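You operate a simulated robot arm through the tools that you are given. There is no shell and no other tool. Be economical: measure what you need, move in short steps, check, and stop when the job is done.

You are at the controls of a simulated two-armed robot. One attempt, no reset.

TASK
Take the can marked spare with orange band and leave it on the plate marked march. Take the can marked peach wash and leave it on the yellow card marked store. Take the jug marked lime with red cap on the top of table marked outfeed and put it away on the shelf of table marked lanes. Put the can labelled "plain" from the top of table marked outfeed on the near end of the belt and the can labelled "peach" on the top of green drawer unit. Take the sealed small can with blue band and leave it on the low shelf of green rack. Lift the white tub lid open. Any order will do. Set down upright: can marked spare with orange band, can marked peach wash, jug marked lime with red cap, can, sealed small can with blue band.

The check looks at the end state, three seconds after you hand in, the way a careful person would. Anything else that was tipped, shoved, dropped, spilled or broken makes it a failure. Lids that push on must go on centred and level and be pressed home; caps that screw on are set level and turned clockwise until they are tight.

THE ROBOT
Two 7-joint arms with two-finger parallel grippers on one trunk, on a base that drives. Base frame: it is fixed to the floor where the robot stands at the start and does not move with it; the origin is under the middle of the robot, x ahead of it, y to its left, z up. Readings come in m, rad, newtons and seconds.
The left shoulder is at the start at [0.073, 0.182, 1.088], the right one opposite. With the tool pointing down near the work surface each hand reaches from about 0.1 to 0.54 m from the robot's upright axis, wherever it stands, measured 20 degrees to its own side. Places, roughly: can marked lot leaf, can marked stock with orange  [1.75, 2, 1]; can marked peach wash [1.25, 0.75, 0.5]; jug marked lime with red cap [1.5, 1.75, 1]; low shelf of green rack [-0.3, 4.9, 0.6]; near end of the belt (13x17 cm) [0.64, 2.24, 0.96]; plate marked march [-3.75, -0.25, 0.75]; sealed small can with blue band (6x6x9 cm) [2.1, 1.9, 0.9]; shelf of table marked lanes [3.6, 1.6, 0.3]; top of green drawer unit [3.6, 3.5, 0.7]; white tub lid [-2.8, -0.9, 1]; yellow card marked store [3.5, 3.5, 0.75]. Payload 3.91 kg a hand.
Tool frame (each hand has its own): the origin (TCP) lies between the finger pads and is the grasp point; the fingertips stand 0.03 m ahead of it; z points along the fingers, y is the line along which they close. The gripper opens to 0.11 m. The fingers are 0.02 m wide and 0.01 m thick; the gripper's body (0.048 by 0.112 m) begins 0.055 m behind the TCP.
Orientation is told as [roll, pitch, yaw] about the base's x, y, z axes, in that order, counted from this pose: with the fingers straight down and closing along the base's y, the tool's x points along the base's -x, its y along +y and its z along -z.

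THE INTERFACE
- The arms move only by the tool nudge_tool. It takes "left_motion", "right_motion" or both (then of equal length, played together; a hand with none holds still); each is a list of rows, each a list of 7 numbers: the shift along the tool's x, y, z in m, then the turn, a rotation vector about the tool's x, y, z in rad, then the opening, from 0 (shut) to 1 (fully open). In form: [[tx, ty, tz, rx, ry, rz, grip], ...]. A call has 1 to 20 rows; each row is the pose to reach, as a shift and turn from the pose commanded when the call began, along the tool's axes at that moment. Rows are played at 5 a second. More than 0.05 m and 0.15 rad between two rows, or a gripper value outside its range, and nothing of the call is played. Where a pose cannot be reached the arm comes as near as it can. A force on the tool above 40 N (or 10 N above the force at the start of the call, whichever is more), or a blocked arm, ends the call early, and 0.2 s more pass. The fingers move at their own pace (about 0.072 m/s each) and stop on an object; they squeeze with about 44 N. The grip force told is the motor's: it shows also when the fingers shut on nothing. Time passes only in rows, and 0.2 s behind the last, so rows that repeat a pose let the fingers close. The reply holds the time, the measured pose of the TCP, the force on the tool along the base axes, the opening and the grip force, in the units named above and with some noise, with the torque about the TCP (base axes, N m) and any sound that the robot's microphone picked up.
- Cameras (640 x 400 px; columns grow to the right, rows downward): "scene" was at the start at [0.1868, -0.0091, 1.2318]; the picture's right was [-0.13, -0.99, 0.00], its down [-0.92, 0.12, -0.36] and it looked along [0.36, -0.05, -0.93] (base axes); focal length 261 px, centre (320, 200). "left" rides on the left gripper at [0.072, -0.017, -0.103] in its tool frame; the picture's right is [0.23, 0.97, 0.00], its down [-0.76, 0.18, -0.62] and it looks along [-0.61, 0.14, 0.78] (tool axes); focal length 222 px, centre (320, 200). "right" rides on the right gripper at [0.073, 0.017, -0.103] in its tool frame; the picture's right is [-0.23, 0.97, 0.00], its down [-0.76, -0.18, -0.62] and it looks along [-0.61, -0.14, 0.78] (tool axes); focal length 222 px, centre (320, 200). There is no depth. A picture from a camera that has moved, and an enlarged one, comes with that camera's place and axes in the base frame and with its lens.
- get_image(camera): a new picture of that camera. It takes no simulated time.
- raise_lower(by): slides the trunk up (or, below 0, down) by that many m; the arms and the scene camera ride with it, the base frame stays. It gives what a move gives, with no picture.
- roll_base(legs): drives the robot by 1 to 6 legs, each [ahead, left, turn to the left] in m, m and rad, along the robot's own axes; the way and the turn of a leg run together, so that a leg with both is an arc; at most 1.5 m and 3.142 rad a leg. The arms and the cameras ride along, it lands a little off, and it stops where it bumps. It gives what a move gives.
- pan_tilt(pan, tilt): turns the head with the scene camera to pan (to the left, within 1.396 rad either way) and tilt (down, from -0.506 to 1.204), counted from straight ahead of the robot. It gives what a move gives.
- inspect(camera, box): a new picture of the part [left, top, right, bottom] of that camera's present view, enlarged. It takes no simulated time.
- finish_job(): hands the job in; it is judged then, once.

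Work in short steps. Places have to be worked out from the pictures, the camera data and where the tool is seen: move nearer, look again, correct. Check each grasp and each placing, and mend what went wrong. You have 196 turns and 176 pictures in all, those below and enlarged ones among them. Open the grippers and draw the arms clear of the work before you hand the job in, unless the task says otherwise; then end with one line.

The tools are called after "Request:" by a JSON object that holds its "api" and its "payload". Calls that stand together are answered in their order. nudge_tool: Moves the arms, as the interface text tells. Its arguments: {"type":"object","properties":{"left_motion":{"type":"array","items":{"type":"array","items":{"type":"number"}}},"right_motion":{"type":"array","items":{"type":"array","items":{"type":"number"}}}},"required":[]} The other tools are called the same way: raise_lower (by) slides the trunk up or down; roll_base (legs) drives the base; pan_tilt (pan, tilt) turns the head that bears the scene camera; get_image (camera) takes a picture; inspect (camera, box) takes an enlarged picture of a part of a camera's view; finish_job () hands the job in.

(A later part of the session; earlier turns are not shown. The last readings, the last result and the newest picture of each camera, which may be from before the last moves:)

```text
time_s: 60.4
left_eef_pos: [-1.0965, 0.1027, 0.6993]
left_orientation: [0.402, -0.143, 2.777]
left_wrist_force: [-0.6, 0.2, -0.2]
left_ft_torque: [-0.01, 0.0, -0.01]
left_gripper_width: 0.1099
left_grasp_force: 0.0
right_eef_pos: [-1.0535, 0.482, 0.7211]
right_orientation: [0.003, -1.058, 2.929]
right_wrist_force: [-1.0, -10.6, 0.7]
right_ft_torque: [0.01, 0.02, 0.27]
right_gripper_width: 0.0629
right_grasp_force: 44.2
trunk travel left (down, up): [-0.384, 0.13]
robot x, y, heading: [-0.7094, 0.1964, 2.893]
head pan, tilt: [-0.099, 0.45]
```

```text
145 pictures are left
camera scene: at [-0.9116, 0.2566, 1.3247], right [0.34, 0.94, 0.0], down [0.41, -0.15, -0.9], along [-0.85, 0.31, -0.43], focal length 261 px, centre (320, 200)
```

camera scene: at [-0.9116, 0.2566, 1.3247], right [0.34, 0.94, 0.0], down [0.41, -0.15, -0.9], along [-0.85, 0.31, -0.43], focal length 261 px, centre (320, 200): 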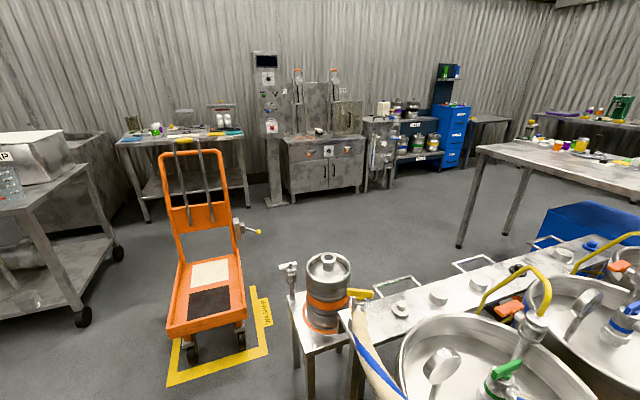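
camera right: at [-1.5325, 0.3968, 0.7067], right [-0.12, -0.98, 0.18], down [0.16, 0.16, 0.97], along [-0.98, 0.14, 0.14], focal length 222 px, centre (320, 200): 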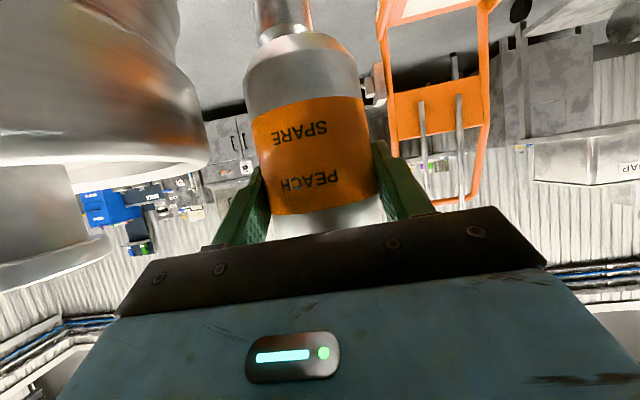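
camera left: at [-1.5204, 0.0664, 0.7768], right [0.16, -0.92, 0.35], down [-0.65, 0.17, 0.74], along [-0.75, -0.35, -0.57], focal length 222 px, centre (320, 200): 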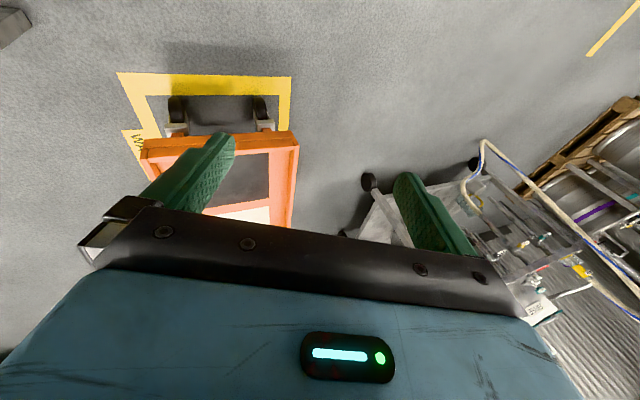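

The right hand touched the keg bench while turning. I reverse that turn and check.

Request:
{"api": "roll_base", "payload": {"legs": [[0, 0, 0.25], [0.1, 0.25, 0]]}}

Request:
{"api": "pan_tilt", "payload": {"pan": -1.2, "tilt": 0.5}}

Request:
{"api": "get_image", "payload": {"camera": "scene"}}

Request:
{"api": "get_image", "payload": {"camera": "right"}}

```text
time_s: 64.0
left_eef_pos: [-1.1593, -0.2398, 0.7001]
left_orientation: [0.405, -0.145, 3.028]
left_wrist_force: [-0.1, 0.4, 0.5]
left_ft_torque: [-0.01, 0.01, -0.01]
left_gripper_width: 0.11
left_grasp_force: 0.0
right_eef_pos: [-1.2131, 0.1362, 0.7199]
right_orientation: [0.003, -1.055, -3.101]
right_wrist_force: [0.3, -0.1, -0.5]
right_ft_torque: [0.01, 0.0, -0.02]
right_gripper_width: 0.0629
right_grasp_force: 44.0
trunk travel left (down, up): [-0.384, 0.13]
robot x, y, heading: [-0.8079, -0.0498, -3.136]
head pan, tilt: [-0.099, 0.45]
```

```text
time_s: 65.3
left_eef_pos: [-1.1589, -0.2412, 0.6994]
left_orientation: [0.405, -0.144, 3.03]
left_wrist_force: [0.0, 0.8, 0.1]
left_ft_torque: [-0.01, -0.03, -0.02]
left_gripper_width: 0.11
left_grasp_force: 0.1
right_eef_pos: [-1.2118, 0.1375, 0.7192]
right_orientation: [0.004, -1.054, -3.099]
right_wrist_force: [0.5, -0.4, -0.8]
right_ft_torque: [0.06, -0.01, -0.02]
right_gripper_width: 0.0636
right_grasp_force: 44.1
trunk travel left (down, up): [-0.384, 0.13]
robot x, y, heading: [-0.8046, -0.0511, -3.139]
head pan, tilt: [-1.201, 0.499]
```

```text
144 pictures are left
camera scene: at [-0.9611, 0.0311, 1.3202], right [0.93, 0.37, 0.0], down [0.18, -0.45, -0.88], along [-0.32, 0.82, -0.48], focal length 261 px, centre (320, 200)
```

scene: 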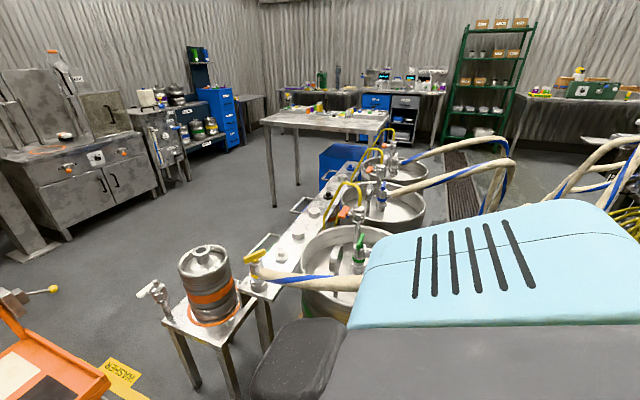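

```text
143 pictures are left
camera right: at [-1.0867, 0.1248, 0.708], right [-0.07, -0.98, 0.2], down [0.16, 0.19, 0.97], along [-0.98, 0.1, 0.14], focal length 222 px, centre (320, 200)
```

right: 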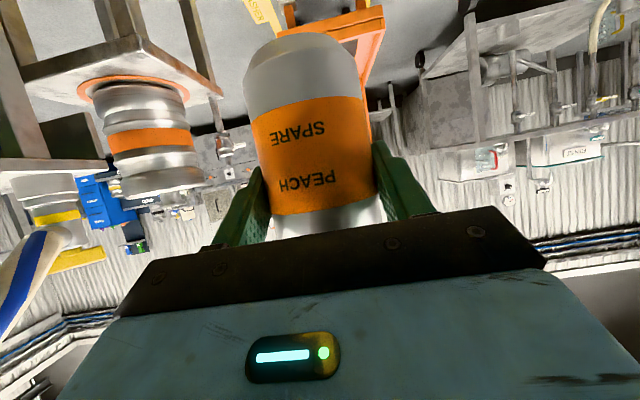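

Nothing has tipped. I move to the clear middle of the aisle and turn to face +y to judge the hose crossing.

Request:
{"api": "roll_base", "payload": {"legs": [[-0.35, 0.1, 0], [0, 0, -1.571]]}}

Request:
{"api": "pan_tilt", "payload": {"pan": 0.2, "tilt": 0.5}}

Request:
{"api": "get_image", "payload": {"camera": "scene"}}

```text
time_s: 71.5
left_eef_pos: [-0.6428, 0.2049, 0.6986]
left_orientation: [0.404, -0.143, 1.446]
left_wrist_force: [0.7, 0.5, 0.9]
left_ft_torque: [-0.01, 0.01, -0.01]
left_gripper_width: 0.1097
left_grasp_force: 0.0
right_eef_pos: [-0.2638, 0.2525, 0.7192]
right_orientation: [0.004, -1.058, 1.601]
right_wrist_force: [-0.1, -0.6, -0.1]
right_ft_torque: [-0.05, 0.04, 0.01]
right_gripper_width: 0.0638
right_grasp_force: 43.7
trunk travel left (down, up): [-0.384, 0.13]
robot x, y, heading: [-0.4585, -0.1495, 1.561]
head pan, tilt: [-1.201, 0.499]
```

```text
time_s: 73.1
left_eef_pos: [-0.6432, 0.203, 0.6992]
left_orientation: [0.404, -0.143, 1.446]
left_wrist_force: [-0.9, -0.1, -0.9]
left_ft_torque: [-0.03, -0.01, 0.01]
left_gripper_width: 0.1101
left_grasp_force: 0.0
right_eef_pos: [-0.264, 0.2524, 0.72]
right_orientation: [0.004, -1.057, 1.601]
right_wrist_force: [0.7, 0.7, 0.5]
right_ft_torque: [0.02, -0.01, 0.01]
right_gripper_width: 0.0636
right_grasp_force: 43.8
trunk travel left (down, up): [-0.384, 0.13]
robot x, y, heading: [-0.4594, -0.1477, 1.566]
head pan, tilt: [0.201, 0.499]
```

```text
142 pictures are left
camera scene: at [-0.4736, 0.058, 1.3202], right [0.98, 0.19, 0.0], down [0.09, -0.47, -0.88], along [-0.17, 0.86, -0.48], focal length 261 px, centre (320, 200)
```

scene: 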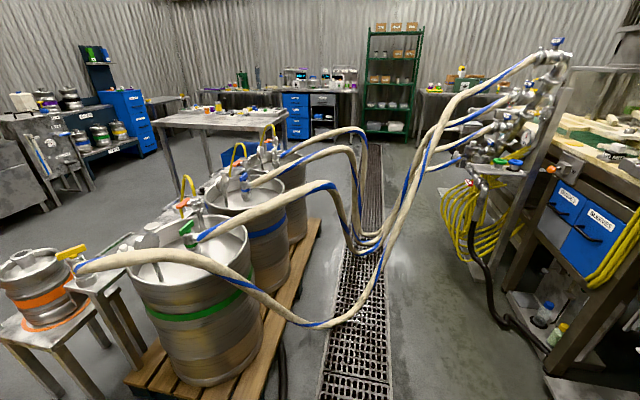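

The hoses sag to the floor across this aisle, so it's blocked; the west side has to be reached another way. First the tub lid, whose trolley is reachable from here: I turn left and drive toward it.

Request:
{"api": "roll_base", "payload": {"legs": [[0, 0, 1.571], [0.4, 0.85, 0], [0.75, 0, 0]]}}

Request:
{"api": "pan_tilt", "payload": {"pan": 0.0, "tilt": 0.4}}

Request:
{"api": "get_image", "payload": {"camera": "scene"}}

```text
time_s: 88.4
left_eef_pos: [-1.9671, -1.1778, 0.6988]
left_orientation: [0.405, -0.144, 3.018]
left_wrist_force: [-0.3, 0.0, 0.2]
left_ft_torque: [0.01, 0.02, 0.01]
left_gripper_width: 0.1098
left_grasp_force: 0.1
right_eef_pos: [-2.0168, -0.7987, 0.7198]
right_orientation: [0.005, -1.055, -3.112]
right_wrist_force: [-0.7, -0.1, -0.5]
right_ft_torque: [-0.02, 0.03, 0.0]
right_gripper_width: 0.0636
right_grasp_force: 43.8
trunk travel left (down, up): [-0.384, 0.13]
robot x, y, heading: [-1.6078, -0.9886, 3.134]
head pan, tilt: [0.201, 0.499]
```

```text
time_s: 89.1
left_eef_pos: [-1.9671, -1.1787, 0.6991]
left_orientation: [0.405, -0.143, 3.017]
left_wrist_force: [-0.5, -0.1, 0.1]
left_ft_torque: [0.0, -0.03, -0.04]
left_gripper_width: 0.1098
left_grasp_force: 0.1
right_eef_pos: [-2.016, -0.7996, 0.7191]
right_orientation: [0.004, -1.057, -3.111]
right_wrist_force: [0.2, -0.1, 0.1]
right_ft_torque: [0.0, 0.04, -0.05]
right_gripper_width: 0.0634
right_grasp_force: 44.9
trunk travel left (down, up): [-0.384, 0.13]
robot x, y, heading: [-1.6106, -0.9917, 3.135]
head pan, tilt: [0.0, 0.4]
```

```text
141 pictures are left
camera scene: at [-1.8263, -0.9928, 1.3293], right [0.01, 1.0, 0.0], down [0.39, 0.0, -0.92], along [-0.92, 0.01, -0.39], focal length 261 px, centre (320, 200)
```

scene: 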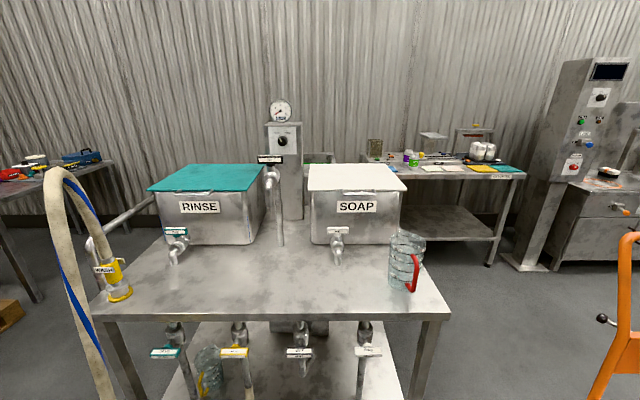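

The SOAP tub with the white lid has a bar handle at its front. I zoom in.

Request:
{"api": "inspect", "payload": {"camera": "scene", "box": [290, 140, 450, 300]}}

```text
2.50 times, centred on (370, 220) of scene
camera zoom: at [-1.8263, -0.9928, 1.3293], right [0.01, 1.0, 0.0], down [0.39, 0.0, -0.92], along [-0.92, 0.01, -0.39], focal length 652 px, centre (195, 150)
```

zoom: 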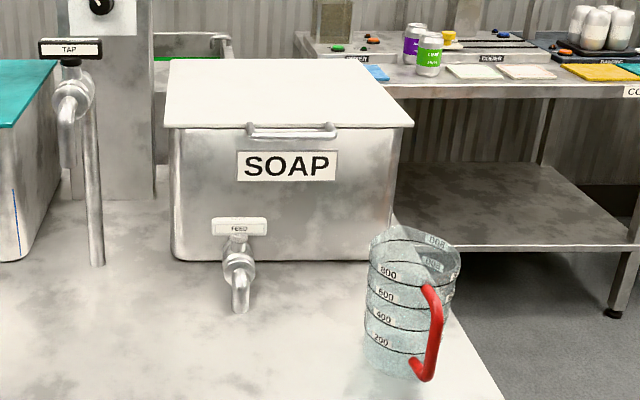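

The lid bar is at about (-2.66,-0.86,1.0). I retract the right hand (with can) back and up, and turn the left hand horizontal with its fingers one above the other to hook the bar.

Request:
{"api": "nudge_tool", "payload": {"left_motion": [[-0.011, 0.007, -0.014, -0.07, -0.099, 0.078, 1], [-0.021, 0.014, -0.027, -0.14, -0.198, 0.155, 1], [-0.032, 0.021, -0.041, -0.211, -0.298, 0.233, 1], [-0.042, 0.028, -0.055, -0.281, -0.397, 0.31, 1], [-0.053, 0.035, -0.068, -0.351, -0.496, 0.388, 1], [-0.064, 0.042, -0.082, -0.421, -0.595, 0.466, 1], [-0.074, 0.048, -0.096, -0.491, -0.694, 0.543, 1], [-0.085, 0.055, -0.109, -0.561, -0.793, 0.621, 1], [-0.095, 0.062, -0.123, -0.632, -0.893, 0.698, 1], [-0.106, 0.069, -0.137, -0.702, -0.992, 0.776, 1], [-0.116, 0.076, -0.15, -0.772, -1.091, 0.853, 1], [-0.127, 0.083, -0.164, -0.842, -1.19, 0.931, 1]], "right_motion": [[-0.017, 0, -0.045, 0, 0, 0, 0.2], [-0.035, 0, -0.09, 0, 0, 0, 0.2], [-0.052, 0, -0.135, 0, 0, 0, 0.2], [-0.07, 0, -0.179, 0, 0, 0, 0.2], [-0.07, 0, -0.179, 0, 0, 0, 0.2], [-0.07, 0, -0.179, 0, 0, 0, 0.2], [-0.07, 0, -0.179, 0, 0, 0, 0.2], [-0.07, 0, -0.179, 0, 0, 0, 0.2], [-0.07, 0, -0.179, 0, 0, 0, 0.2], [-0.07, 0, -0.179, 0, 0, 0, 0.2], [-0.07, 0, -0.179, 0, 0, 0, 0.2], [-0.07, 0, -0.179, 0, 0, 0, 0.2]]}}

Request:
{"api": "get_image", "payload": {"camera": "left"}}

```text
time_s: 90.0
left_eef_pos: [-1.9967, -1.1794, 0.7586]
left_orientation: [0.748, -0.289, 2.593]
left_wrist_force: [0.2, -0.5, 0.7]
left_ft_torque: [0.02, 0.02, -0.01]
left_gripper_width: 0.1102
left_grasp_force: 0.0
right_eef_pos: [-1.9373, -0.74, 0.7942]
right_orientation: [-0.275, -1.056, -2.966]
right_wrist_force: [1.0, 0.8, -0.5]
right_ft_torque: [0.01, -0.03, -0.03]
right_gripper_width: 0.0634
right_grasp_force: 43.3
right hand out of reach, approached as far as the arm can: row 3, 4
trunk travel left (down, up): [-0.384, 0.13]
robot x, y, heading: [-1.6153, -0.992, 3.137]
head pan, tilt: [0.0, 0.4]
stopped in row 4 (right hand): the arm was blocked; the commanded pose is now the measured one
```

```text
139 pictures are left
camera left: at [-1.8778, -1.1534, 0.7994], right [-0.03, -0.82, 0.57], down [-0.33, 0.55, 0.77], along [-0.94, -0.17, -0.28], focal length 222 px, centre (320, 200)
```

left: 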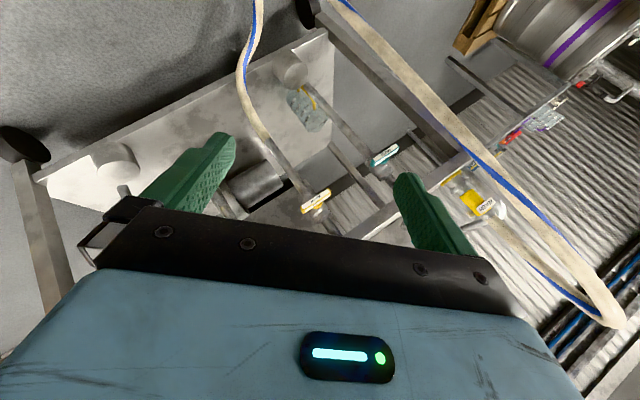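

The right hand is at its limit, which suffices. I continue rotating only the left hand.

Request:
{"api": "nudge_tool", "payload": {"left_motion": [[0, 0, 0, -0.07, -0.099, 0.078, 1], [0, 0, 0, -0.14, -0.198, 0.155, 1], [0, 0, 0, -0.211, -0.298, 0.233, 1], [0, 0, 0, -0.281, -0.397, 0.31, 1], [0, 0, 0, -0.351, -0.496, 0.388, 1], [0, 0, 0, -0.421, -0.595, 0.466, 1], [0, 0, 0, -0.491, -0.694, 0.543, 1], [0, 0, 0, -0.561, -0.793, 0.621, 1]]}}

Request:
{"api": "raise_lower", "payload": {"by": 0.128}}

Request:
{"api": "get_image", "payload": {"camera": "left"}}

Request:
{"api": "get_image", "payload": {"camera": "scene"}}

```text
time_s: 91.8
left_eef_pos: [-1.9968, -1.1794, 0.7578]
left_orientation: [1.533, -0.038, 1.613]
left_wrist_force: [-0.7, 0.0, 0.1]
left_ft_torque: [-0.03, -0.04, 0.01]
left_gripper_width: 0.1099
left_grasp_force: 0.1
right_eef_pos: [-1.9382, -0.7414, 0.7954]
right_orientation: [-0.279, -1.056, -2.964]
right_wrist_force: [-0.2, 0.1, -0.3]
right_ft_torque: [-0.01, 0.01, -0.01]
right_gripper_width: 0.0635
right_grasp_force: 44.0
trunk travel left (down, up): [-0.384, 0.13]
robot x, y, heading: [-1.6128, -0.9932, 3.136]
head pan, tilt: [0.0, 0.4]
```

```text
time_s: 93.4
left_eef_pos: [-1.9965, -1.1774, 0.8867]
left_orientation: [1.532, -0.037, 1.615]
left_wrist_force: [0.8, -0.3, -0.7]
left_ft_torque: [-0.01, 0.02, -0.01]
left_gripper_width: 0.11
left_grasp_force: 0.0
right_eef_pos: [-1.9378, -0.7389, 0.9222]
right_orientation: [-0.274, -1.054, -2.967]
right_wrist_force: [0.7, 0.4, 0.1]
right_ft_torque: [0.0, 0.04, -0.01]
right_gripper_width: 0.0635
right_grasp_force: 44.2
trunk travel left (down, up): [-0.512, 0.002]
robot x, y, heading: [-1.6147, -0.992, 3.135]
head pan, tilt: [0.0, 0.4]
```

```text
138 pictures are left
camera left: at [-1.8885, -1.2452, 0.8701], right [-0.03, -0.26, 0.96], down [0.58, 0.78, 0.23], along [-0.81, 0.57, 0.13], focal length 222 px, centre (320, 200)
```

left: 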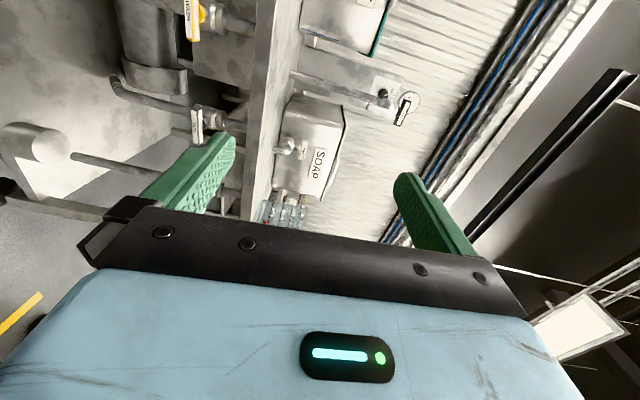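

```text
137 pictures are left
camera scene: at [-1.7168, -0.9934, 1.4788], right [0.01, 1.0, 0.0], down [0.39, 0.0, -0.92], along [-0.92, 0.01, -0.39], focal length 261 px, centre (320, 200)
```

scene: 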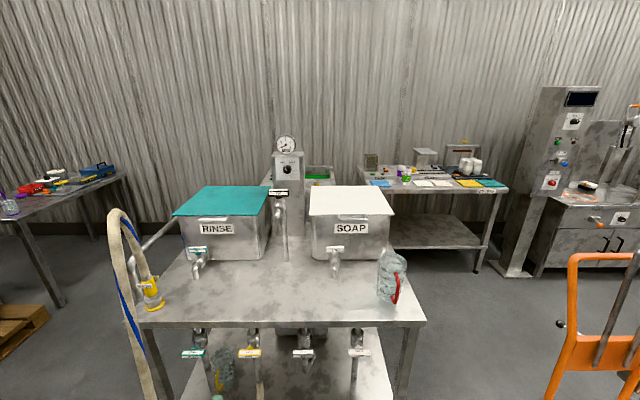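

Two views put the bar near (-2.64,-0.86,1.03) and the hinge near x≈-2.93. I raise the left hand to bar height and drive so it faces the bar.

Request:
{"api": "nudge_tool", "payload": {"left_motion": [[0, 0.045, 0, 0, 0, 0, 1], [0, 0.09, 0, 0, 0, 0, 1], [0, 0.135, 0, 0, 0, 0, 1]]}}

Request:
{"api": "roll_base", "payload": {"legs": [[0, -0.3, 0], [0.3, 0, 0]]}}

Request:
{"api": "get_image", "payload": {"camera": "scene"}}

Request:
{"api": "get_image", "payload": {"camera": "left"}}

```text
time_s: 94.2
left_eef_pos: [-2.001, -1.1827, 1.0206]
left_orientation: [1.531, -0.036, 1.615]
left_wrist_force: [0.3, -0.2, -0.6]
left_ft_torque: [0.03, 0.0, 0.0]
left_gripper_width: 0.1099
left_grasp_force: 0.1
right_eef_pos: [-1.9375, -0.7412, 0.923]
right_orientation: [-0.276, -1.054, -2.965]
right_wrist_force: [-0.2, 0.6, -0.4]
right_ft_torque: [-0.02, 0.03, 0.0]
right_gripper_width: 0.0633
right_grasp_force: 43.5
trunk travel left (down, up): [-0.512, 0.002]
robot x, y, heading: [-1.6104, -0.9908, 3.139]
head pan, tilt: [0.0, 0.4]
```

```text
time_s: 99.1
left_eef_pos: [-2.299, -0.8776, 1.0207]
left_orientation: [1.534, -0.036, 1.615]
left_wrist_force: [-0.4, -1.0, -0.7]
left_ft_torque: [-0.04, -0.01, 0.02]
left_gripper_width: 0.1099
left_grasp_force: 0.1
right_eef_pos: [-2.2368, -0.4365, 0.9231]
right_orientation: [-0.275, -1.056, -2.966]
right_wrist_force: [0.0, -0.2, -0.1]
right_ft_torque: [0.05, 0.0, 0.01]
right_gripper_width: 0.0633
right_grasp_force: 43.8
trunk travel left (down, up): [-0.512, 0.002]
robot x, y, heading: [-1.9142, -0.6886, 3.14]
head pan, tilt: [0.0, 0.4]
```

```text
136 pictures are left
camera scene: at [-2.0162, -0.6893, 1.4787], right [0.01, 1.0, 0.0], down [0.39, 0.0, -0.92], along [-0.92, 0.01, -0.39], focal length 261 px, centre (320, 200)
```

scene: 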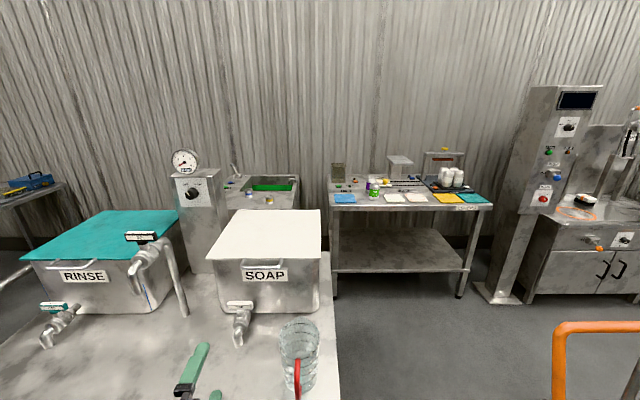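

```text
135 pictures are left
camera left: at [-2.1925, -0.9457, 1.005], right [-0.02, -0.26, 0.96], down [0.58, 0.78, 0.23], along [-0.81, 0.57, 0.13], focal length 222 px, centre (320, 200)
```

left: 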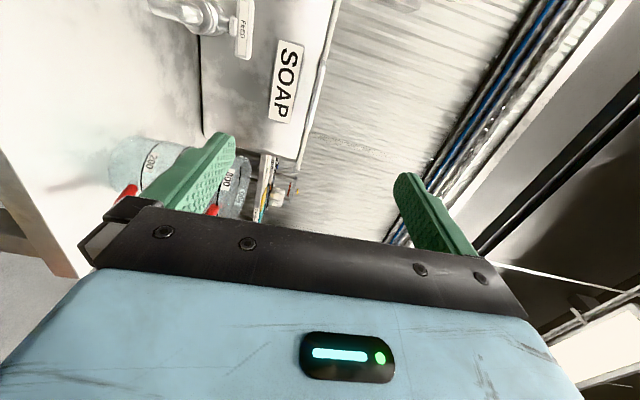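

I zoom into the left camera's view of the bar.

Request:
{"api": "inspect", "payload": {"camera": "left", "box": [230, 0, 390, 200]}}

Request:
{"api": "inspect", "payload": {"camera": "scene", "box": [150, 190, 350, 400]}}

```text
2.00 times, centred on (310, 100) of left
camera zoom: at [-2.1925, -0.9457, 1.005], right [-0.02, -0.26, 0.96], down [0.58, 0.78, 0.23], along [-0.81, 0.57, 0.13], focal length 444 px, centre (340, 400)
```

zoom: 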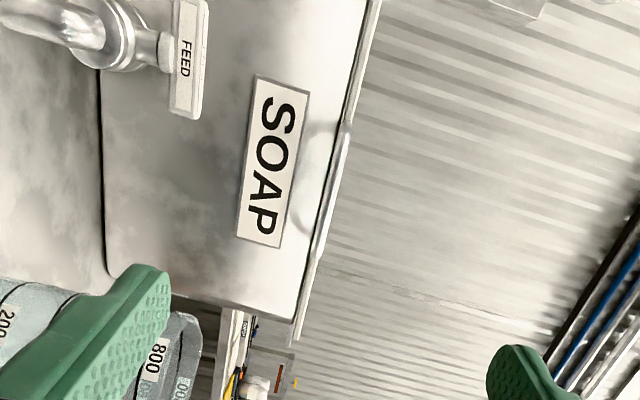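

```text
1.90 times, centred on (250, 295) of scene
camera zoom: at [-2.0162, -0.6893, 1.4787], right [0.01, 1.0, 0.0], down [0.39, 0.0, -0.92], along [-0.92, 0.01, -0.39], focal length 496 px, centre (453, 19)
```

zoom: 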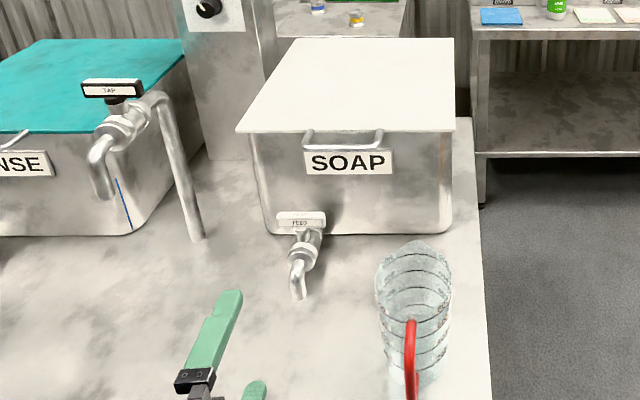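

The bar is at about (-2.64,-0.855,1.008). I drive in 8 cm, narrow the fingers to about 5.5 cm and move them around the bar.

Request:
{"api": "roll_base", "payload": {"legs": [[0.08, 0, 0]]}}

Request:
{"api": "nudge_tool", "payload": {"left_motion": [[0, -0.005, 0.04, 0, 0, 0, 0.5], [0, -0.01, 0.08, 0, 0, 0, 0.5], [0, -0.012, 0.12, 0, 0, 0, 0.5], [0, -0.012, 0.16, 0, 0, 0, 0.5], [0, -0.012, 0.19, 0, 0, 0, 0.5]]}}

Request:
{"api": "get_image", "payload": {"camera": "left"}}

Request:
{"api": "get_image", "payload": {"camera": "scene"}}

```text
time_s: 100.2
left_eef_pos: [-2.3799, -0.8772, 1.0201]
left_orientation: [1.534, -0.038, 1.615]
left_wrist_force: [-1.3, -0.1, 0.8]
left_ft_torque: [0.0, -0.02, 0.02]
left_gripper_width: 0.1101
left_grasp_force: 0.0
right_eef_pos: [-2.3154, -0.4359, 0.9219]
right_orientation: [-0.277, -1.057, -2.969]
right_wrist_force: [-0.4, -0.2, 0.1]
right_ft_torque: [0.03, 0.02, 0.0]
right_gripper_width: 0.0635
right_grasp_force: 43.7
trunk travel left (down, up): [-0.512, 0.002]
robot x, y, heading: [-1.9863, -0.6865, 3.135]
head pan, tilt: [0.0, 0.4]
```

```text
time_s: 101.4
left_eef_pos: [-2.5687, -0.8844, 1.0015]
left_orientation: [1.532, -0.036, 1.613]
left_wrist_force: [0.4, -0.4, 0.2]
left_ft_torque: [0.02, 0.01, -0.01]
left_gripper_width: 0.0549
left_grasp_force: 0.2
right_eef_pos: [-2.3151, -0.436, 0.9234]
right_orientation: [-0.278, -1.056, -2.966]
right_wrist_force: [0.7, 0.5, -0.4]
right_ft_torque: [0.01, -0.02, -0.04]
right_gripper_width: 0.0636
right_grasp_force: 44.1
trunk travel left (down, up): [-0.512, 0.002]
robot x, y, heading: [-1.9884, -0.6882, 3.131]
head pan, tilt: [0.0, 0.4]
```

```text
132 pictures are left
camera left: at [-2.4613, -0.9525, 0.9857], right [-0.03, -0.26, 0.96], down [0.58, 0.78, 0.23], along [-0.81, 0.57, 0.13], focal length 222 px, centre (320, 200)
```

left: 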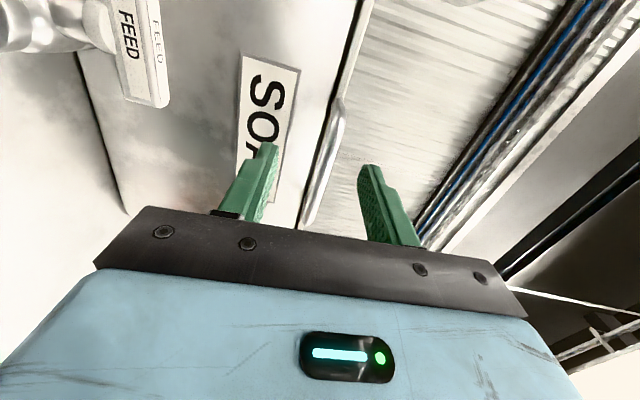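

```text
131 pictures are left
camera scene: at [-2.0952, -0.6887, 1.4788], right [0.01, 1.0, 0.0], down [0.39, 0.0, -0.92], along [-0.92, 0.01, -0.39], focal length 261 px, centre (320, 200)
```

scene: 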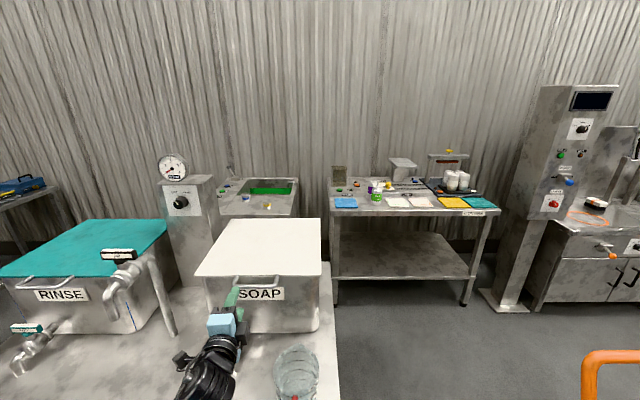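

The fingers straddle the bar's height. I shift 2 cm toward the bar's middle and advance 5 cm, then lift 2 cm as a test.

Request:
{"api": "nudge_tool", "payload": {"left_motion": [[-0.02, 0.003, 0.01, 0, 0, 0, 0.5], [-0.022, 0.003, 0.035, 0, 0, 0, 0.5], [-0.022, 0.003, 0.06, 0, 0, 0, 0.5]]}}

Request:
{"api": "inspect", "payload": {"camera": "scene", "box": [170, 200, 350, 380]}}

Request:
{"api": "get_image", "payload": {"camera": "left"}}

```text
time_s: 102.2
left_eef_pos: [-2.6287, -0.8647, 1.0031]
left_orientation: [1.533, -0.036, 1.615]
left_wrist_force: [-0.6, -0.5, -0.9]
left_ft_torque: [-0.02, 0.0, 0.01]
left_gripper_width: 0.0549
left_grasp_force: 0.1
right_eef_pos: [-2.3142, -0.4347, 0.9221]
right_orientation: [-0.275, -1.057, -2.968]
right_wrist_force: [-0.1, 0.3, -0.4]
right_ft_torque: [0.03, 0.0, 0.01]
right_gripper_width: 0.0633
right_grasp_force: 43.3
trunk travel left (down, up): [-0.512, 0.002]
robot x, y, heading: [-1.993, -0.6851, 3.133]
head pan, tilt: [0.0, 0.4]
```

```text
2.22 times, centred on (260, 290) of scene
camera zoom: at [-2.0953, -0.6885, 1.4788], right [0.01, 1.0, 0.0], down [0.39, 0.0, -0.92], along [-0.92, 0.01, -0.39], focal length 579 px, centre (453, 0)
```

zoom: 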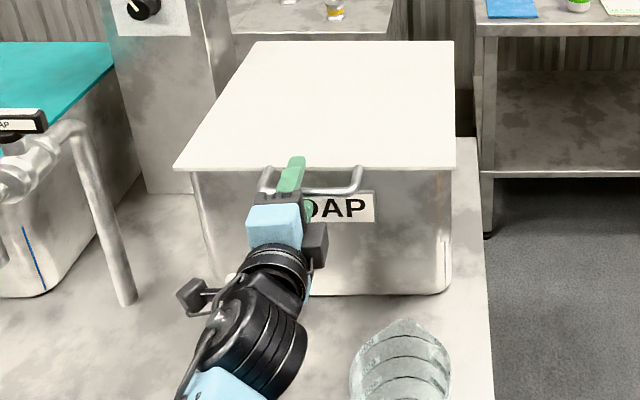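

```text
129 pictures are left
camera left: at [-2.5217, -0.9325, 0.9877], right [-0.02, -0.26, 0.96], down [0.58, 0.78, 0.23], along [-0.81, 0.57, 0.13], focal length 222 px, centre (320, 200)
```

left: 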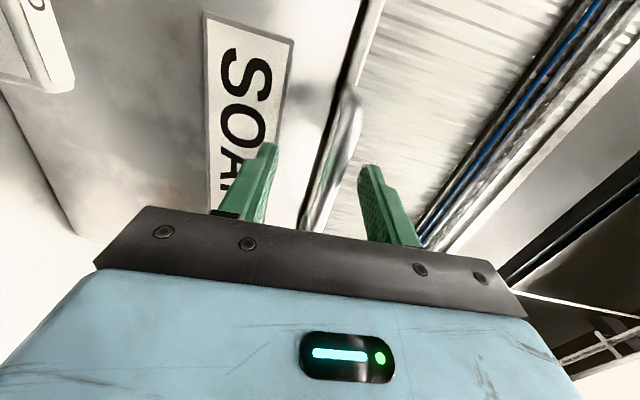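

The bar lies between the fingers. I close loosely (about 2.4 cm) and start lifting along an arc about the hinge near x≈-3.0.

Request:
{"api": "nudge_tool", "payload": {"left_motion": [[0, 0, 0, 0, 0, 0, 0.22], [0, 0, 0, 0, 0, 0, 0.22], [0, 0.0473, 0.003, -0.09, 0, 0, 0.22], [0, 0.0938, 0.0123, -0.18, 0, 0, 0.22], [0, 0.1388, 0.0275, -0.27, 0, 0, 0.22]]}}

Request:
{"api": "get_image", "payload": {"camera": "scene"}}

```text
time_s: 103.4
left_eef_pos: [-2.6609, -0.8722, 1.1401]
left_orientation: [1.803, -0.037, 1.615]
left_wrist_force: [-0.7, 0.3, -1.0]
left_ft_torque: [-0.05, -0.01, 0.02]
left_gripper_width: 0.0248
left_grasp_force: 1.1
right_eef_pos: [-2.3165, -0.4361, 0.9234]
right_orientation: [-0.274, -1.057, -2.966]
right_wrist_force: [-0.6, 0.5, 0.3]
right_ft_torque: [-0.02, 0.0, -0.01]
right_gripper_width: 0.0633
right_grasp_force: 43.3
trunk travel left (down, up): [-0.512, 0.002]
robot x, y, heading: [-1.9925, -0.6844, 3.139]
head pan, tilt: [0.0, 0.4]
```

```text
128 pictures are left
camera scene: at [-2.0952, -0.6885, 1.4788], right [0.01, 1.0, 0.0], down [0.39, 0.0, -0.92], along [-0.92, 0.01, -0.39], focal length 261 px, centre (320, 200)
```

scene: 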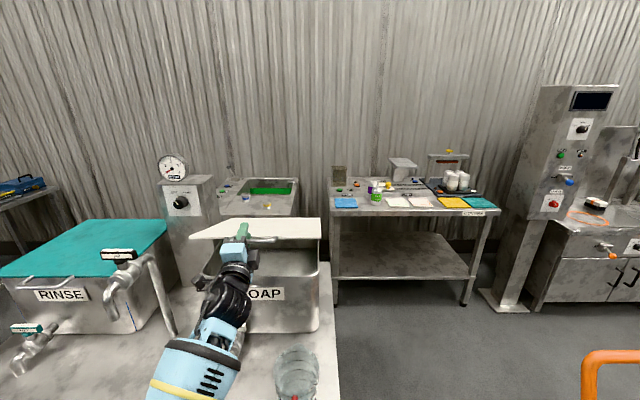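

The lid is rising. I continue along the arc.

Request:
{"api": "nudge_tool", "payload": {"left_motion": [[0, 0.0355, 0.0313, -0.09, 0, 0, 0.22], [0, 0.0666, 0.0671, -0.18, 0, 0, 0.22], [0, 0.0928, 0.1067, -0.27, 0, 0, 0.22], [0, 0.1136, 0.1493, -0.36, 0, 0, 0.22]]}}

Request:
{"api": "get_image", "payload": {"camera": "scene"}}

```text
time_s: 104.4
left_eef_pos: [-2.7781, -0.8831, 1.2889]
left_orientation: [2.173, -0.042, 1.613]
left_wrist_force: [6.1, 0.0, 3.8]
left_ft_torque: [-0.15, -0.23, -0.08]
left_gripper_width: 0.0283
left_grasp_force: 4.1
right_eef_pos: [-2.3151, -0.4369, 0.9234]
right_orientation: [-0.279, -1.058, -2.964]
right_wrist_force: [-0.4, 0.0, -0.4]
right_ft_torque: [-0.04, -0.01, -0.03]
right_gripper_width: 0.0636
right_grasp_force: 44.7
trunk travel left (down, up): [-0.512, 0.002]
robot x, y, heading: [-1.992, -0.6871, 3.133]
head pan, tilt: [0.0, 0.4]
```

```text
127 pictures are left
camera scene: at [-2.0938, -0.6895, 1.4791], right [0.01, 1.0, 0.0], down [0.39, 0.0, -0.92], along [-0.92, 0.01, -0.39], focal length 261 px, centre (320, 200)
```

scene: 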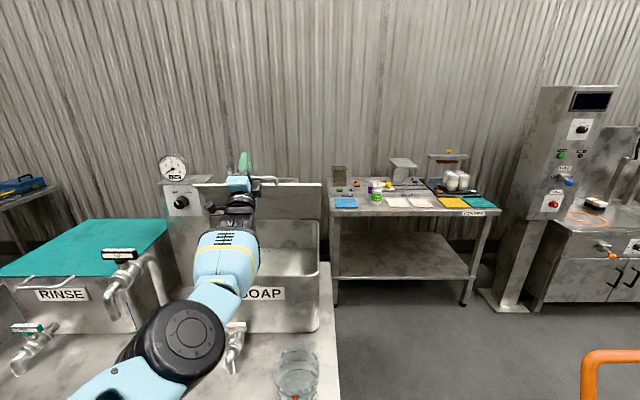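

About 50° open. I continue toward vertical with a slightly looser grip.

Request:
{"api": "nudge_tool", "payload": {"left_motion": [[0, -0.0015, 0.0474, -0.1, 0, 0, 0.3], [0, -0.0092, 0.0941, -0.2, 0, 0, 0.3], [0, -0.0231, 0.1396, -0.3, 0, 0, 0.3], [0, -0.0425, 0.1827, -0.4, 0, 0, 0.3]]}}

Request:
{"api": "get_image", "payload": {"camera": "scene"}}

```text
time_s: 105.2
left_eef_pos: [-2.7751, -0.8877, 1.338]
left_orientation: [2.322, -0.042, 1.604]
left_wrist_force: [-26.4, 0.5, -31.1]
left_ft_torque: [-0.1, 1.83, -0.27]
left_gripper_width: 0.0517
left_grasp_force: 19.4
left hand out of reach, approached as far as the arm can: row 1, 2, 3
right_eef_pos: [-2.3197, -0.4354, 0.9197]
right_orientation: [-0.276, -1.047, -2.968]
right_wrist_force: [0.3, -0.2, -0.9]
right_ft_torque: [0.01, 0.0, 0.0]
right_gripper_width: 0.0634
right_grasp_force: 44.4
trunk travel left (down, up): [-0.512, 0.002]
robot x, y, heading: [-1.9904, -0.6875, 3.134]
head pan, tilt: [0.0, 0.4]
stopped in row 3 (left hand): the force on the tool passed its limit at 79 N (the readings are from after the stop); the commanded pose is now the measured one
```

```text
126 pictures are left
camera scene: at [-2.1036, -0.6903, 1.4776], right [0.01, 1.0, 0.0], down [0.39, 0.0, -0.92], along [-0.92, 0.01, -0.39], focal length 261 px, centre (320, 200)
```

scene: 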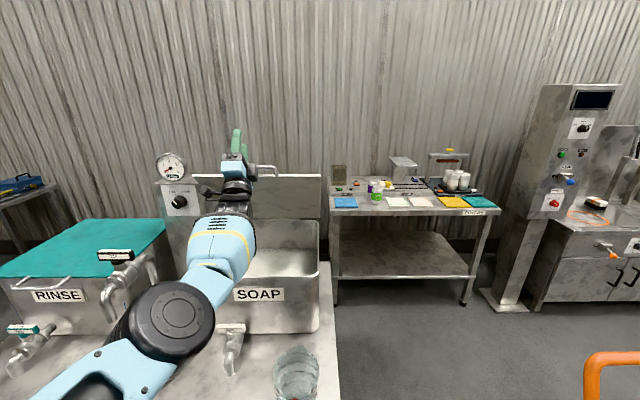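

The arm hit its reach. I open the fingers to relax the bar, let the lid rest on the lower finger, and look closely.

Request:
{"api": "nudge_tool", "payload": {"left_motion": [[0, 0, 0, 0, 0, 0, 0.6], [0, -0.01, 0, 0, 0, 0, 0.8], [0, -0.02, 0.0, 0, 0, 0, 0.8]]}}

Request:
{"api": "inspect", "payload": {"camera": "scene", "box": [140, 100, 360, 340]}}

Request:
{"api": "get_image", "payload": {"camera": "left"}}

```text
time_s: 106.0
left_eef_pos: [-2.7688, -0.888, 1.3572]
left_orientation: [2.363, -0.038, 1.613]
left_wrist_force: [1.7, -1.0, 0.2]
left_ft_torque: [0.02, -0.1, -0.02]
left_gripper_width: 0.0879
left_grasp_force: 0.1
left hand out of reach, approached as far as the arm can: row 2, 3
right_eef_pos: [-2.3146, -0.4344, 0.9233]
right_orientation: [-0.278, -1.058, -2.967]
right_wrist_force: [-0.2, -0.1, 0.4]
right_ft_torque: [0.0, -0.01, 0.01]
right_gripper_width: 0.0637
right_grasp_force: 44.1
trunk travel left (down, up): [-0.512, 0.002]
robot x, y, heading: [-1.991, -0.6886, 3.132]
head pan, tilt: [0.0, 0.4]
```

```text
1.67 times, centred on (250, 220) of scene
camera zoom: at [-2.0941, -0.6885, 1.4791], right [0.01, 1.0, 0.0], down [0.39, 0.0, -0.92], along [-0.92, 0.01, -0.39], focal length 434 px, centre (437, 167)
```

zoom: 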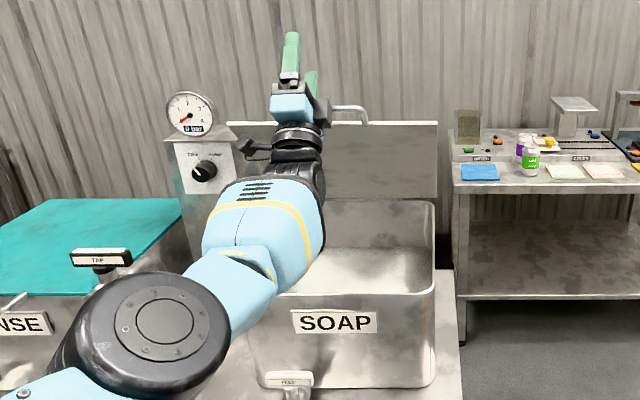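

```text
124 pictures are left
camera left: at [-2.7045, -0.9549, 1.268], right [0.7, -0.23, 0.67], down [0.53, 0.8, -0.29], along [-0.47, 0.56, 0.68], focal length 222 px, centre (320, 200)
```

left: 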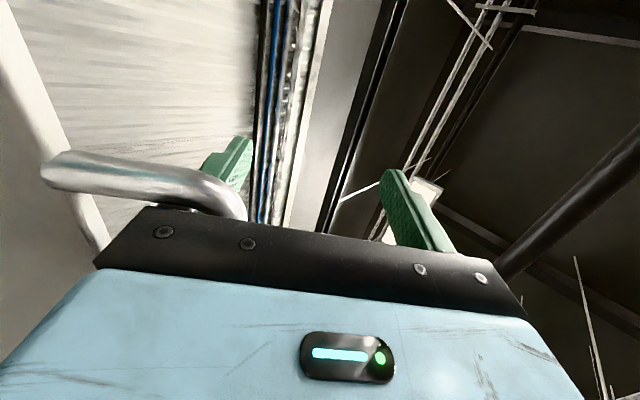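

The lid is open about 50° and rests on the finger. I drive 5 cm nearer, which pushes it further, and watch for bumps.

Request:
{"api": "roll_base", "payload": {"legs": [[0.05, 0, 0]]}}

Request:
{"api": "pan_tilt", "payload": {"pan": 0.3, "tilt": 0.9}}

Request:
{"api": "get_image", "payload": {"camera": "scene"}}

```text
time_s: 106.9
left_eef_pos: [-2.81, -0.8878, 1.3625]
left_orientation: [2.374, -0.04, 1.61]
left_wrist_force: [21.1, -2.4, 27.5]
left_ft_torque: [0.5, -1.65, -0.48]
left_gripper_width: 0.0821
left_grasp_force: 0.1
right_eef_pos: [-2.3609, -0.4342, 0.9243]
right_orientation: [-0.278, -1.063, -2.965]
right_wrist_force: [-0.9, 0.0, -0.3]
right_ft_torque: [0.02, 0.0, 0.02]
right_gripper_width: 0.0632
right_grasp_force: 44.1
trunk travel left (down, up): [-0.512, 0.002]
robot x, y, heading: [-2.0433, -0.6861, 3.136]
head pan, tilt: [0.0, 0.4]
```

```text
time_s: 107.8
left_eef_pos: [-2.8122, -0.8879, 1.3634]
left_orientation: [2.378, -0.04, 1.61]
left_wrist_force: [17.2, 1.5, 20.3]
left_ft_torque: [0.51, -1.22, -0.35]
left_gripper_width: 0.0822
left_grasp_force: 0.0
right_eef_pos: [-2.3614, -0.4344, 0.9237]
right_orientation: [-0.278, -1.061, -2.965]
right_wrist_force: [0.5, 0.1, -0.7]
right_ft_torque: [-0.01, 0.01, 0.0]
right_gripper_width: 0.0634
right_grasp_force: 43.8
trunk travel left (down, up): [-0.512, 0.002]
robot x, y, heading: [-2.0435, -0.6853, 3.132]
head pan, tilt: [0.3, 0.901]
```

```text
123 pictures are left
camera scene: at [-2.1182, -0.71, 1.4363], right [-0.29, 0.96, 0.0], down [0.75, 0.23, -0.62], along [-0.6, -0.18, -0.78], focal length 261 px, centre (320, 200)
```

scene: 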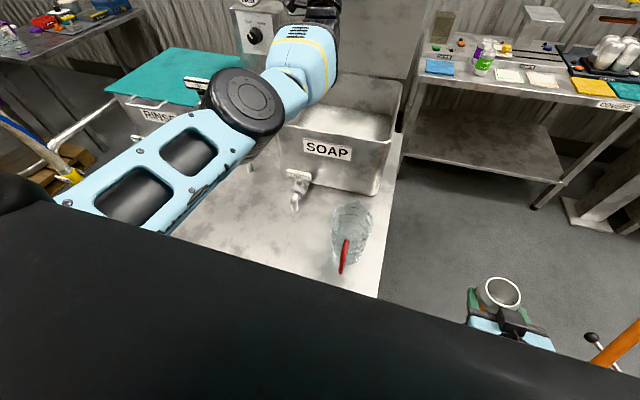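

I realise the fingers went through the handle loop while pitching the wrong way, and the readings show no lid weight (friction hinge). I withdraw the fingers straight back and see whether the lid stays.

Request:
{"api": "nudge_tool", "payload": {"left_motion": [[0, 0, -0.03, 0, 0, 0, 0.8], [0, 0, -0.06, 0, 0, 0, 0.8], [0, 0, -0.1, 0, 0, 0, 0.8], [0, 0, -0.13, 0, 0, 0, 0.8]]}}

Request:
{"api": "pan_tilt", "payload": {"pan": 0.2, "tilt": 0.4}}

Request:
{"api": "get_image", "payload": {"camera": "scene"}}

```text
time_s: 108.1
left_eef_pos: [-2.8063, -0.8867, 1.3607]
left_orientation: [2.388, -0.036, 1.607]
left_wrist_force: [14.4, 0.9, 15.9]
left_ft_torque: [0.37, -0.99, -0.25]
left_gripper_width: 0.0827
left_grasp_force: 0.0
right_eef_pos: [-2.3633, -0.435, 0.923]
right_orientation: [-0.275, -1.056, -2.965]
right_wrist_force: [-0.6, -0.1, 0.4]
right_ft_torque: [0.02, -0.02, 0.02]
right_gripper_width: 0.0633
right_grasp_force: 44.1
trunk travel left (down, up): [-0.512, 0.002]
robot x, y, heading: [-2.0433, -0.6854, 3.136]
head pan, tilt: [0.3, 0.901]
stopped in row 1 (left hand): the force on the tool passed its limit at 42 N (the readings are from after the stop); the commanded pose is now the measured one
```

```text
time_s: 109.1
left_eef_pos: [-2.8056, -0.8873, 1.3587]
left_orientation: [2.382, -0.037, 1.608]
left_wrist_force: [16.3, 0.1, 19.4]
left_ft_torque: [0.4, -1.2, -0.34]
left_gripper_width: 0.0822
left_grasp_force: 0.1
right_eef_pos: [-2.3612, -0.4351, 0.9249]
right_orientation: [-0.28, -1.062, -2.966]
right_wrist_force: [0.2, 0.7, 0.3]
right_ft_torque: [-0.01, 0.01, -0.03]
right_gripper_width: 0.0636
right_grasp_force: 44.2
trunk travel left (down, up): [-0.512, 0.002]
robot x, y, heading: [-2.0395, -0.6869, 3.137]
head pan, tilt: [0.201, 0.4]
```

```text
122 pictures are left
camera scene: at [-2.1368, -0.7063, 1.4792], right [-0.19, 0.98, 0.0], down [0.38, 0.07, -0.92], along [-0.91, -0.18, -0.39], focal length 261 px, centre (320, 200)
```

scene: 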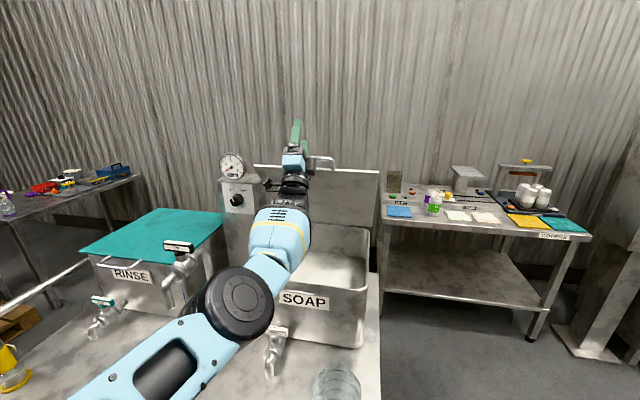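

Still wedged lightly between finger and lid edge; I ease the opening and then back out in small steps.

Request:
{"api": "nudge_tool", "payload": {"left_motion": [[0, 0, 0, 0, 0, 0, 0.62], [0, 0.01, 0, 0, 0, 0, 0.55], [0, 0.01, 0, 0, 0, 0, 0.55]]}}

Request:
{"api": "inspect", "payload": {"camera": "scene", "box": [220, 100, 400, 260]}}

Request:
{"api": "get_image", "payload": {"camera": "left"}}

```text
time_s: 109.9
left_eef_pos: [-2.8036, -0.8874, 1.3564]
left_orientation: [2.367, -0.041, 1.607]
left_wrist_force: [5.4, 0.2, 4.3]
left_ft_torque: [0.07, -0.34, -0.11]
left_gripper_width: 0.0604
left_grasp_force: 0.1
right_eef_pos: [-2.3633, -0.4345, 0.9214]
right_orientation: [-0.276, -1.055, -2.967]
right_wrist_force: [0.4, 0.1, -0.2]
right_ft_torque: [0.01, 0.0, -0.02]
right_gripper_width: 0.0639
right_grasp_force: 44.2
trunk travel left (down, up): [-0.512, 0.002]
robot x, y, heading: [-2.0378, -0.6883, 3.133]
head pan, tilt: [0.201, 0.4]
```

```text
2.50 times, centred on (310, 180) of scene
camera zoom: at [-2.1419, -0.7067, 1.4786], right [-0.19, 0.98, 0.0], down [0.38, 0.07, -0.92], along [-0.9, -0.18, -0.39], focal length 652 px, centre (345, 250)
```

zoom: 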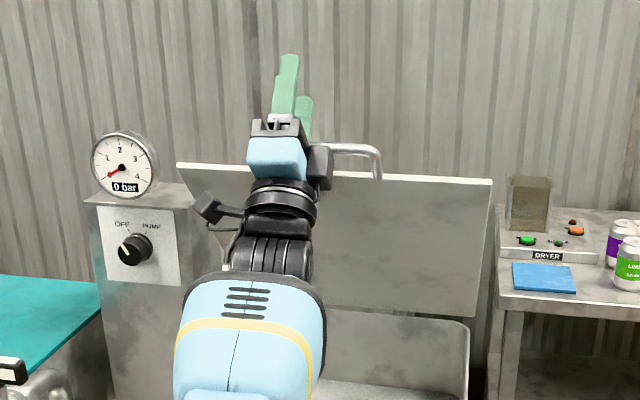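

```text
120 pictures are left
camera left: at [-2.7402, -0.9542, 1.2688], right [0.71, -0.23, 0.67], down [0.53, 0.79, -0.29], along [-0.47, 0.56, 0.68], focal length 222 px, centre (320, 200)
```

left: 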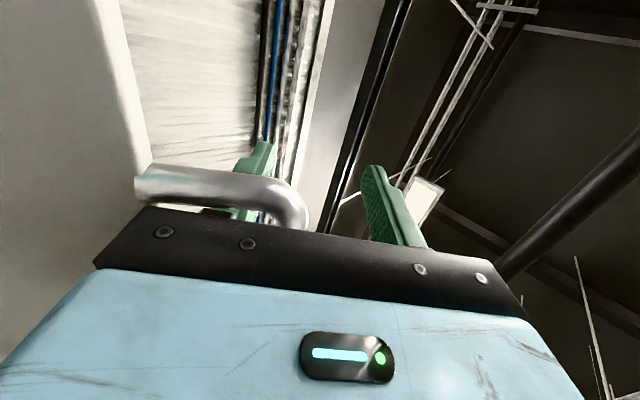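

The hand is hooked in the handle, lid at ~56°. I creep the base forward 5 cm to push it further.

Request:
{"api": "roll_base", "payload": {"legs": [[0.05, 0, 0]]}}

Request:
{"api": "nudge_tool", "payload": {"left_motion": [[0, 0, 0.02, 0, 0, 0, 0.55], [0, 0, 0.04, 0, 0, 0, 0.55]]}}

Request:
{"api": "get_image", "payload": {"camera": "scene"}}

```text
time_s: 110.6
left_eef_pos: [-2.8057, -0.8871, 1.3597]
left_orientation: [2.377, -0.039, 1.605]
left_wrist_force: [1.8, 0.4, 0.4]
left_ft_torque: [0.01, -0.13, -0.02]
left_gripper_width: 0.0604
left_grasp_force: 0.1
right_eef_pos: [-2.369, -0.4348, 0.9226]
right_orientation: [-0.276, -1.055, -2.966]
right_wrist_force: [0.6, 0.2, -0.6]
right_ft_torque: [-0.01, 0.05, 0.0]
right_gripper_width: 0.0638
right_grasp_force: 44.0
trunk travel left (down, up): [-0.512, 0.002]
robot x, y, heading: [-2.0471, -0.6888, 3.14]
head pan, tilt: [0.201, 0.4]
stopped in leg 1: the robot was blocked; the commanded pose is now the measured one
```

```text
time_s: 111.2
left_eef_pos: [-2.8227, -0.8897, 1.3825]
left_orientation: [2.369, -0.038, 1.607]
left_wrist_force: [-2.9, -1.8, -5.5]
left_ft_torque: [-0.03, 0.16, 0.01]
left_gripper_width: 0.0635
left_grasp_force: 2.3
left hand out of reach, approached as far as the arm can: row 2
right_eef_pos: [-2.3694, -0.4365, 0.9225]
right_orientation: [-0.276, -1.054, -2.966]
right_wrist_force: [0.2, 0.3, -0.4]
right_ft_torque: [0.03, -0.02, -0.01]
right_gripper_width: 0.0634
right_grasp_force: 44.8
trunk travel left (down, up): [-0.512, 0.002]
robot x, y, heading: [-2.0435, -0.6894, 3.14]
head pan, tilt: [0.201, 0.4]
```

```text
119 pictures are left
camera scene: at [-2.148, -0.7075, 1.4785], right [-0.19, 0.98, 0.0], down [0.38, 0.08, -0.92], along [-0.9, -0.18, -0.39], focal length 261 px, centre (320, 200)
```

scene: 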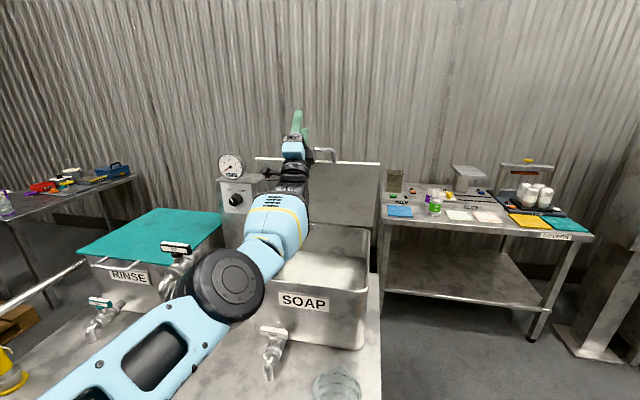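

The base is blocked there. The arm itself isn't straight; the wrist pitch limits it. I withdraw from the loop to push the lid's underside with a level, closed hand instead.

Request:
{"api": "nudge_tool", "payload": {"left_motion": [[0, 0, -0.02, 0, 0, 0, 0.6], [0, 0, -0.05, 0, 0, 0, 0.6], [0, 0, -0.08, 0, 0, 0, 0.6], [0, 0, -0.12, 0, 0, 0, 0.6]]}}

Request:
{"api": "get_image", "payload": {"camera": "scene"}}

```text
time_s: 112.2
left_eef_pos: [-2.7354, -0.8873, 1.3038]
left_orientation: [2.379, -0.036, 1.615]
left_wrist_force: [2.1, -0.4, -1.3]
left_ft_torque: [-0.08, -0.01, -0.08]
left_gripper_width: 0.066
left_grasp_force: 0.1
right_eef_pos: [-2.3674, -0.4358, 0.9231]
right_orientation: [-0.277, -1.057, -2.966]
right_wrist_force: [-0.4, 1.2, 0.1]
right_ft_torque: [-0.03, 0.0, 0.02]
right_gripper_width: 0.0634
right_grasp_force: 43.6
trunk travel left (down, up): [-0.512, 0.002]
robot x, y, heading: [-2.0448, -0.6879, 3.14]
head pan, tilt: [0.201, 0.4]
```

```text
118 pictures are left
camera scene: at [-2.1461, -0.7078, 1.4788], right [-0.19, 0.98, 0.0], down [0.38, 0.08, -0.92], along [-0.9, -0.18, -0.39], focal length 261 px, centre (320, 200)
```

scene: 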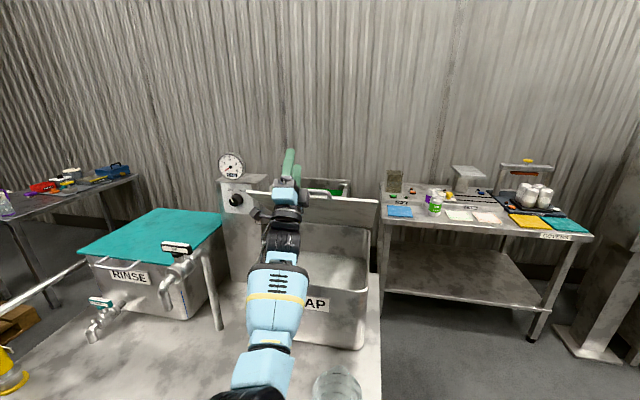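

The lid followed down a bit. I back off 6 cm more to see if it holds by itself.

Request:
{"api": "nudge_tool", "payload": {"left_motion": [[0, 0, -0.03, 0, 0, 0, 0.6], [0, 0, -0.07, 0, 0, 0, 0.6]]}}

Request:
{"api": "inspect", "payload": {"camera": "scene", "box": [200, 120, 400, 360]}}

```text
time_s: 112.8
left_eef_pos: [-2.7038, -0.8913, 1.2718]
left_orientation: [2.394, 0.008, 1.626]
left_wrist_force: [-12.5, 26.4, -10.0]
left_ft_torque: [1.8, 0.5, -0.11]
left_gripper_width: 0.0739
left_grasp_force: 7.7
right_eef_pos: [-2.368, -0.4322, 0.9214]
right_orientation: [-0.272, -1.055, -2.976]
right_wrist_force: [0.3, 0.6, 0.2]
right_ft_torque: [0.04, -0.01, -0.01]
right_gripper_width: 0.0634
right_grasp_force: 43.6
trunk travel left (down, up): [-0.512, 0.002]
robot x, y, heading: [-2.0435, -0.6889, 3.129]
head pan, tilt: [0.201, 0.4]
stopped in row 2 (left hand): the force on the tool passed its limit at 48 N (the readings are from after the stop); the commanded pose is now the measured one
```

```text
1.67 times, centred on (300, 240) of scene
camera zoom: at [-2.1487, -0.7048, 1.4785], right [-0.19, 0.98, 0.0], down [0.38, 0.07, -0.92], along [-0.9, -0.17, -0.39], focal length 434 px, centre (353, 133)
```

zoom: 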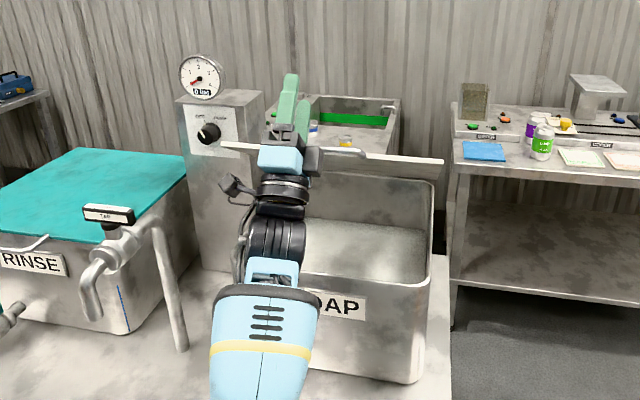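

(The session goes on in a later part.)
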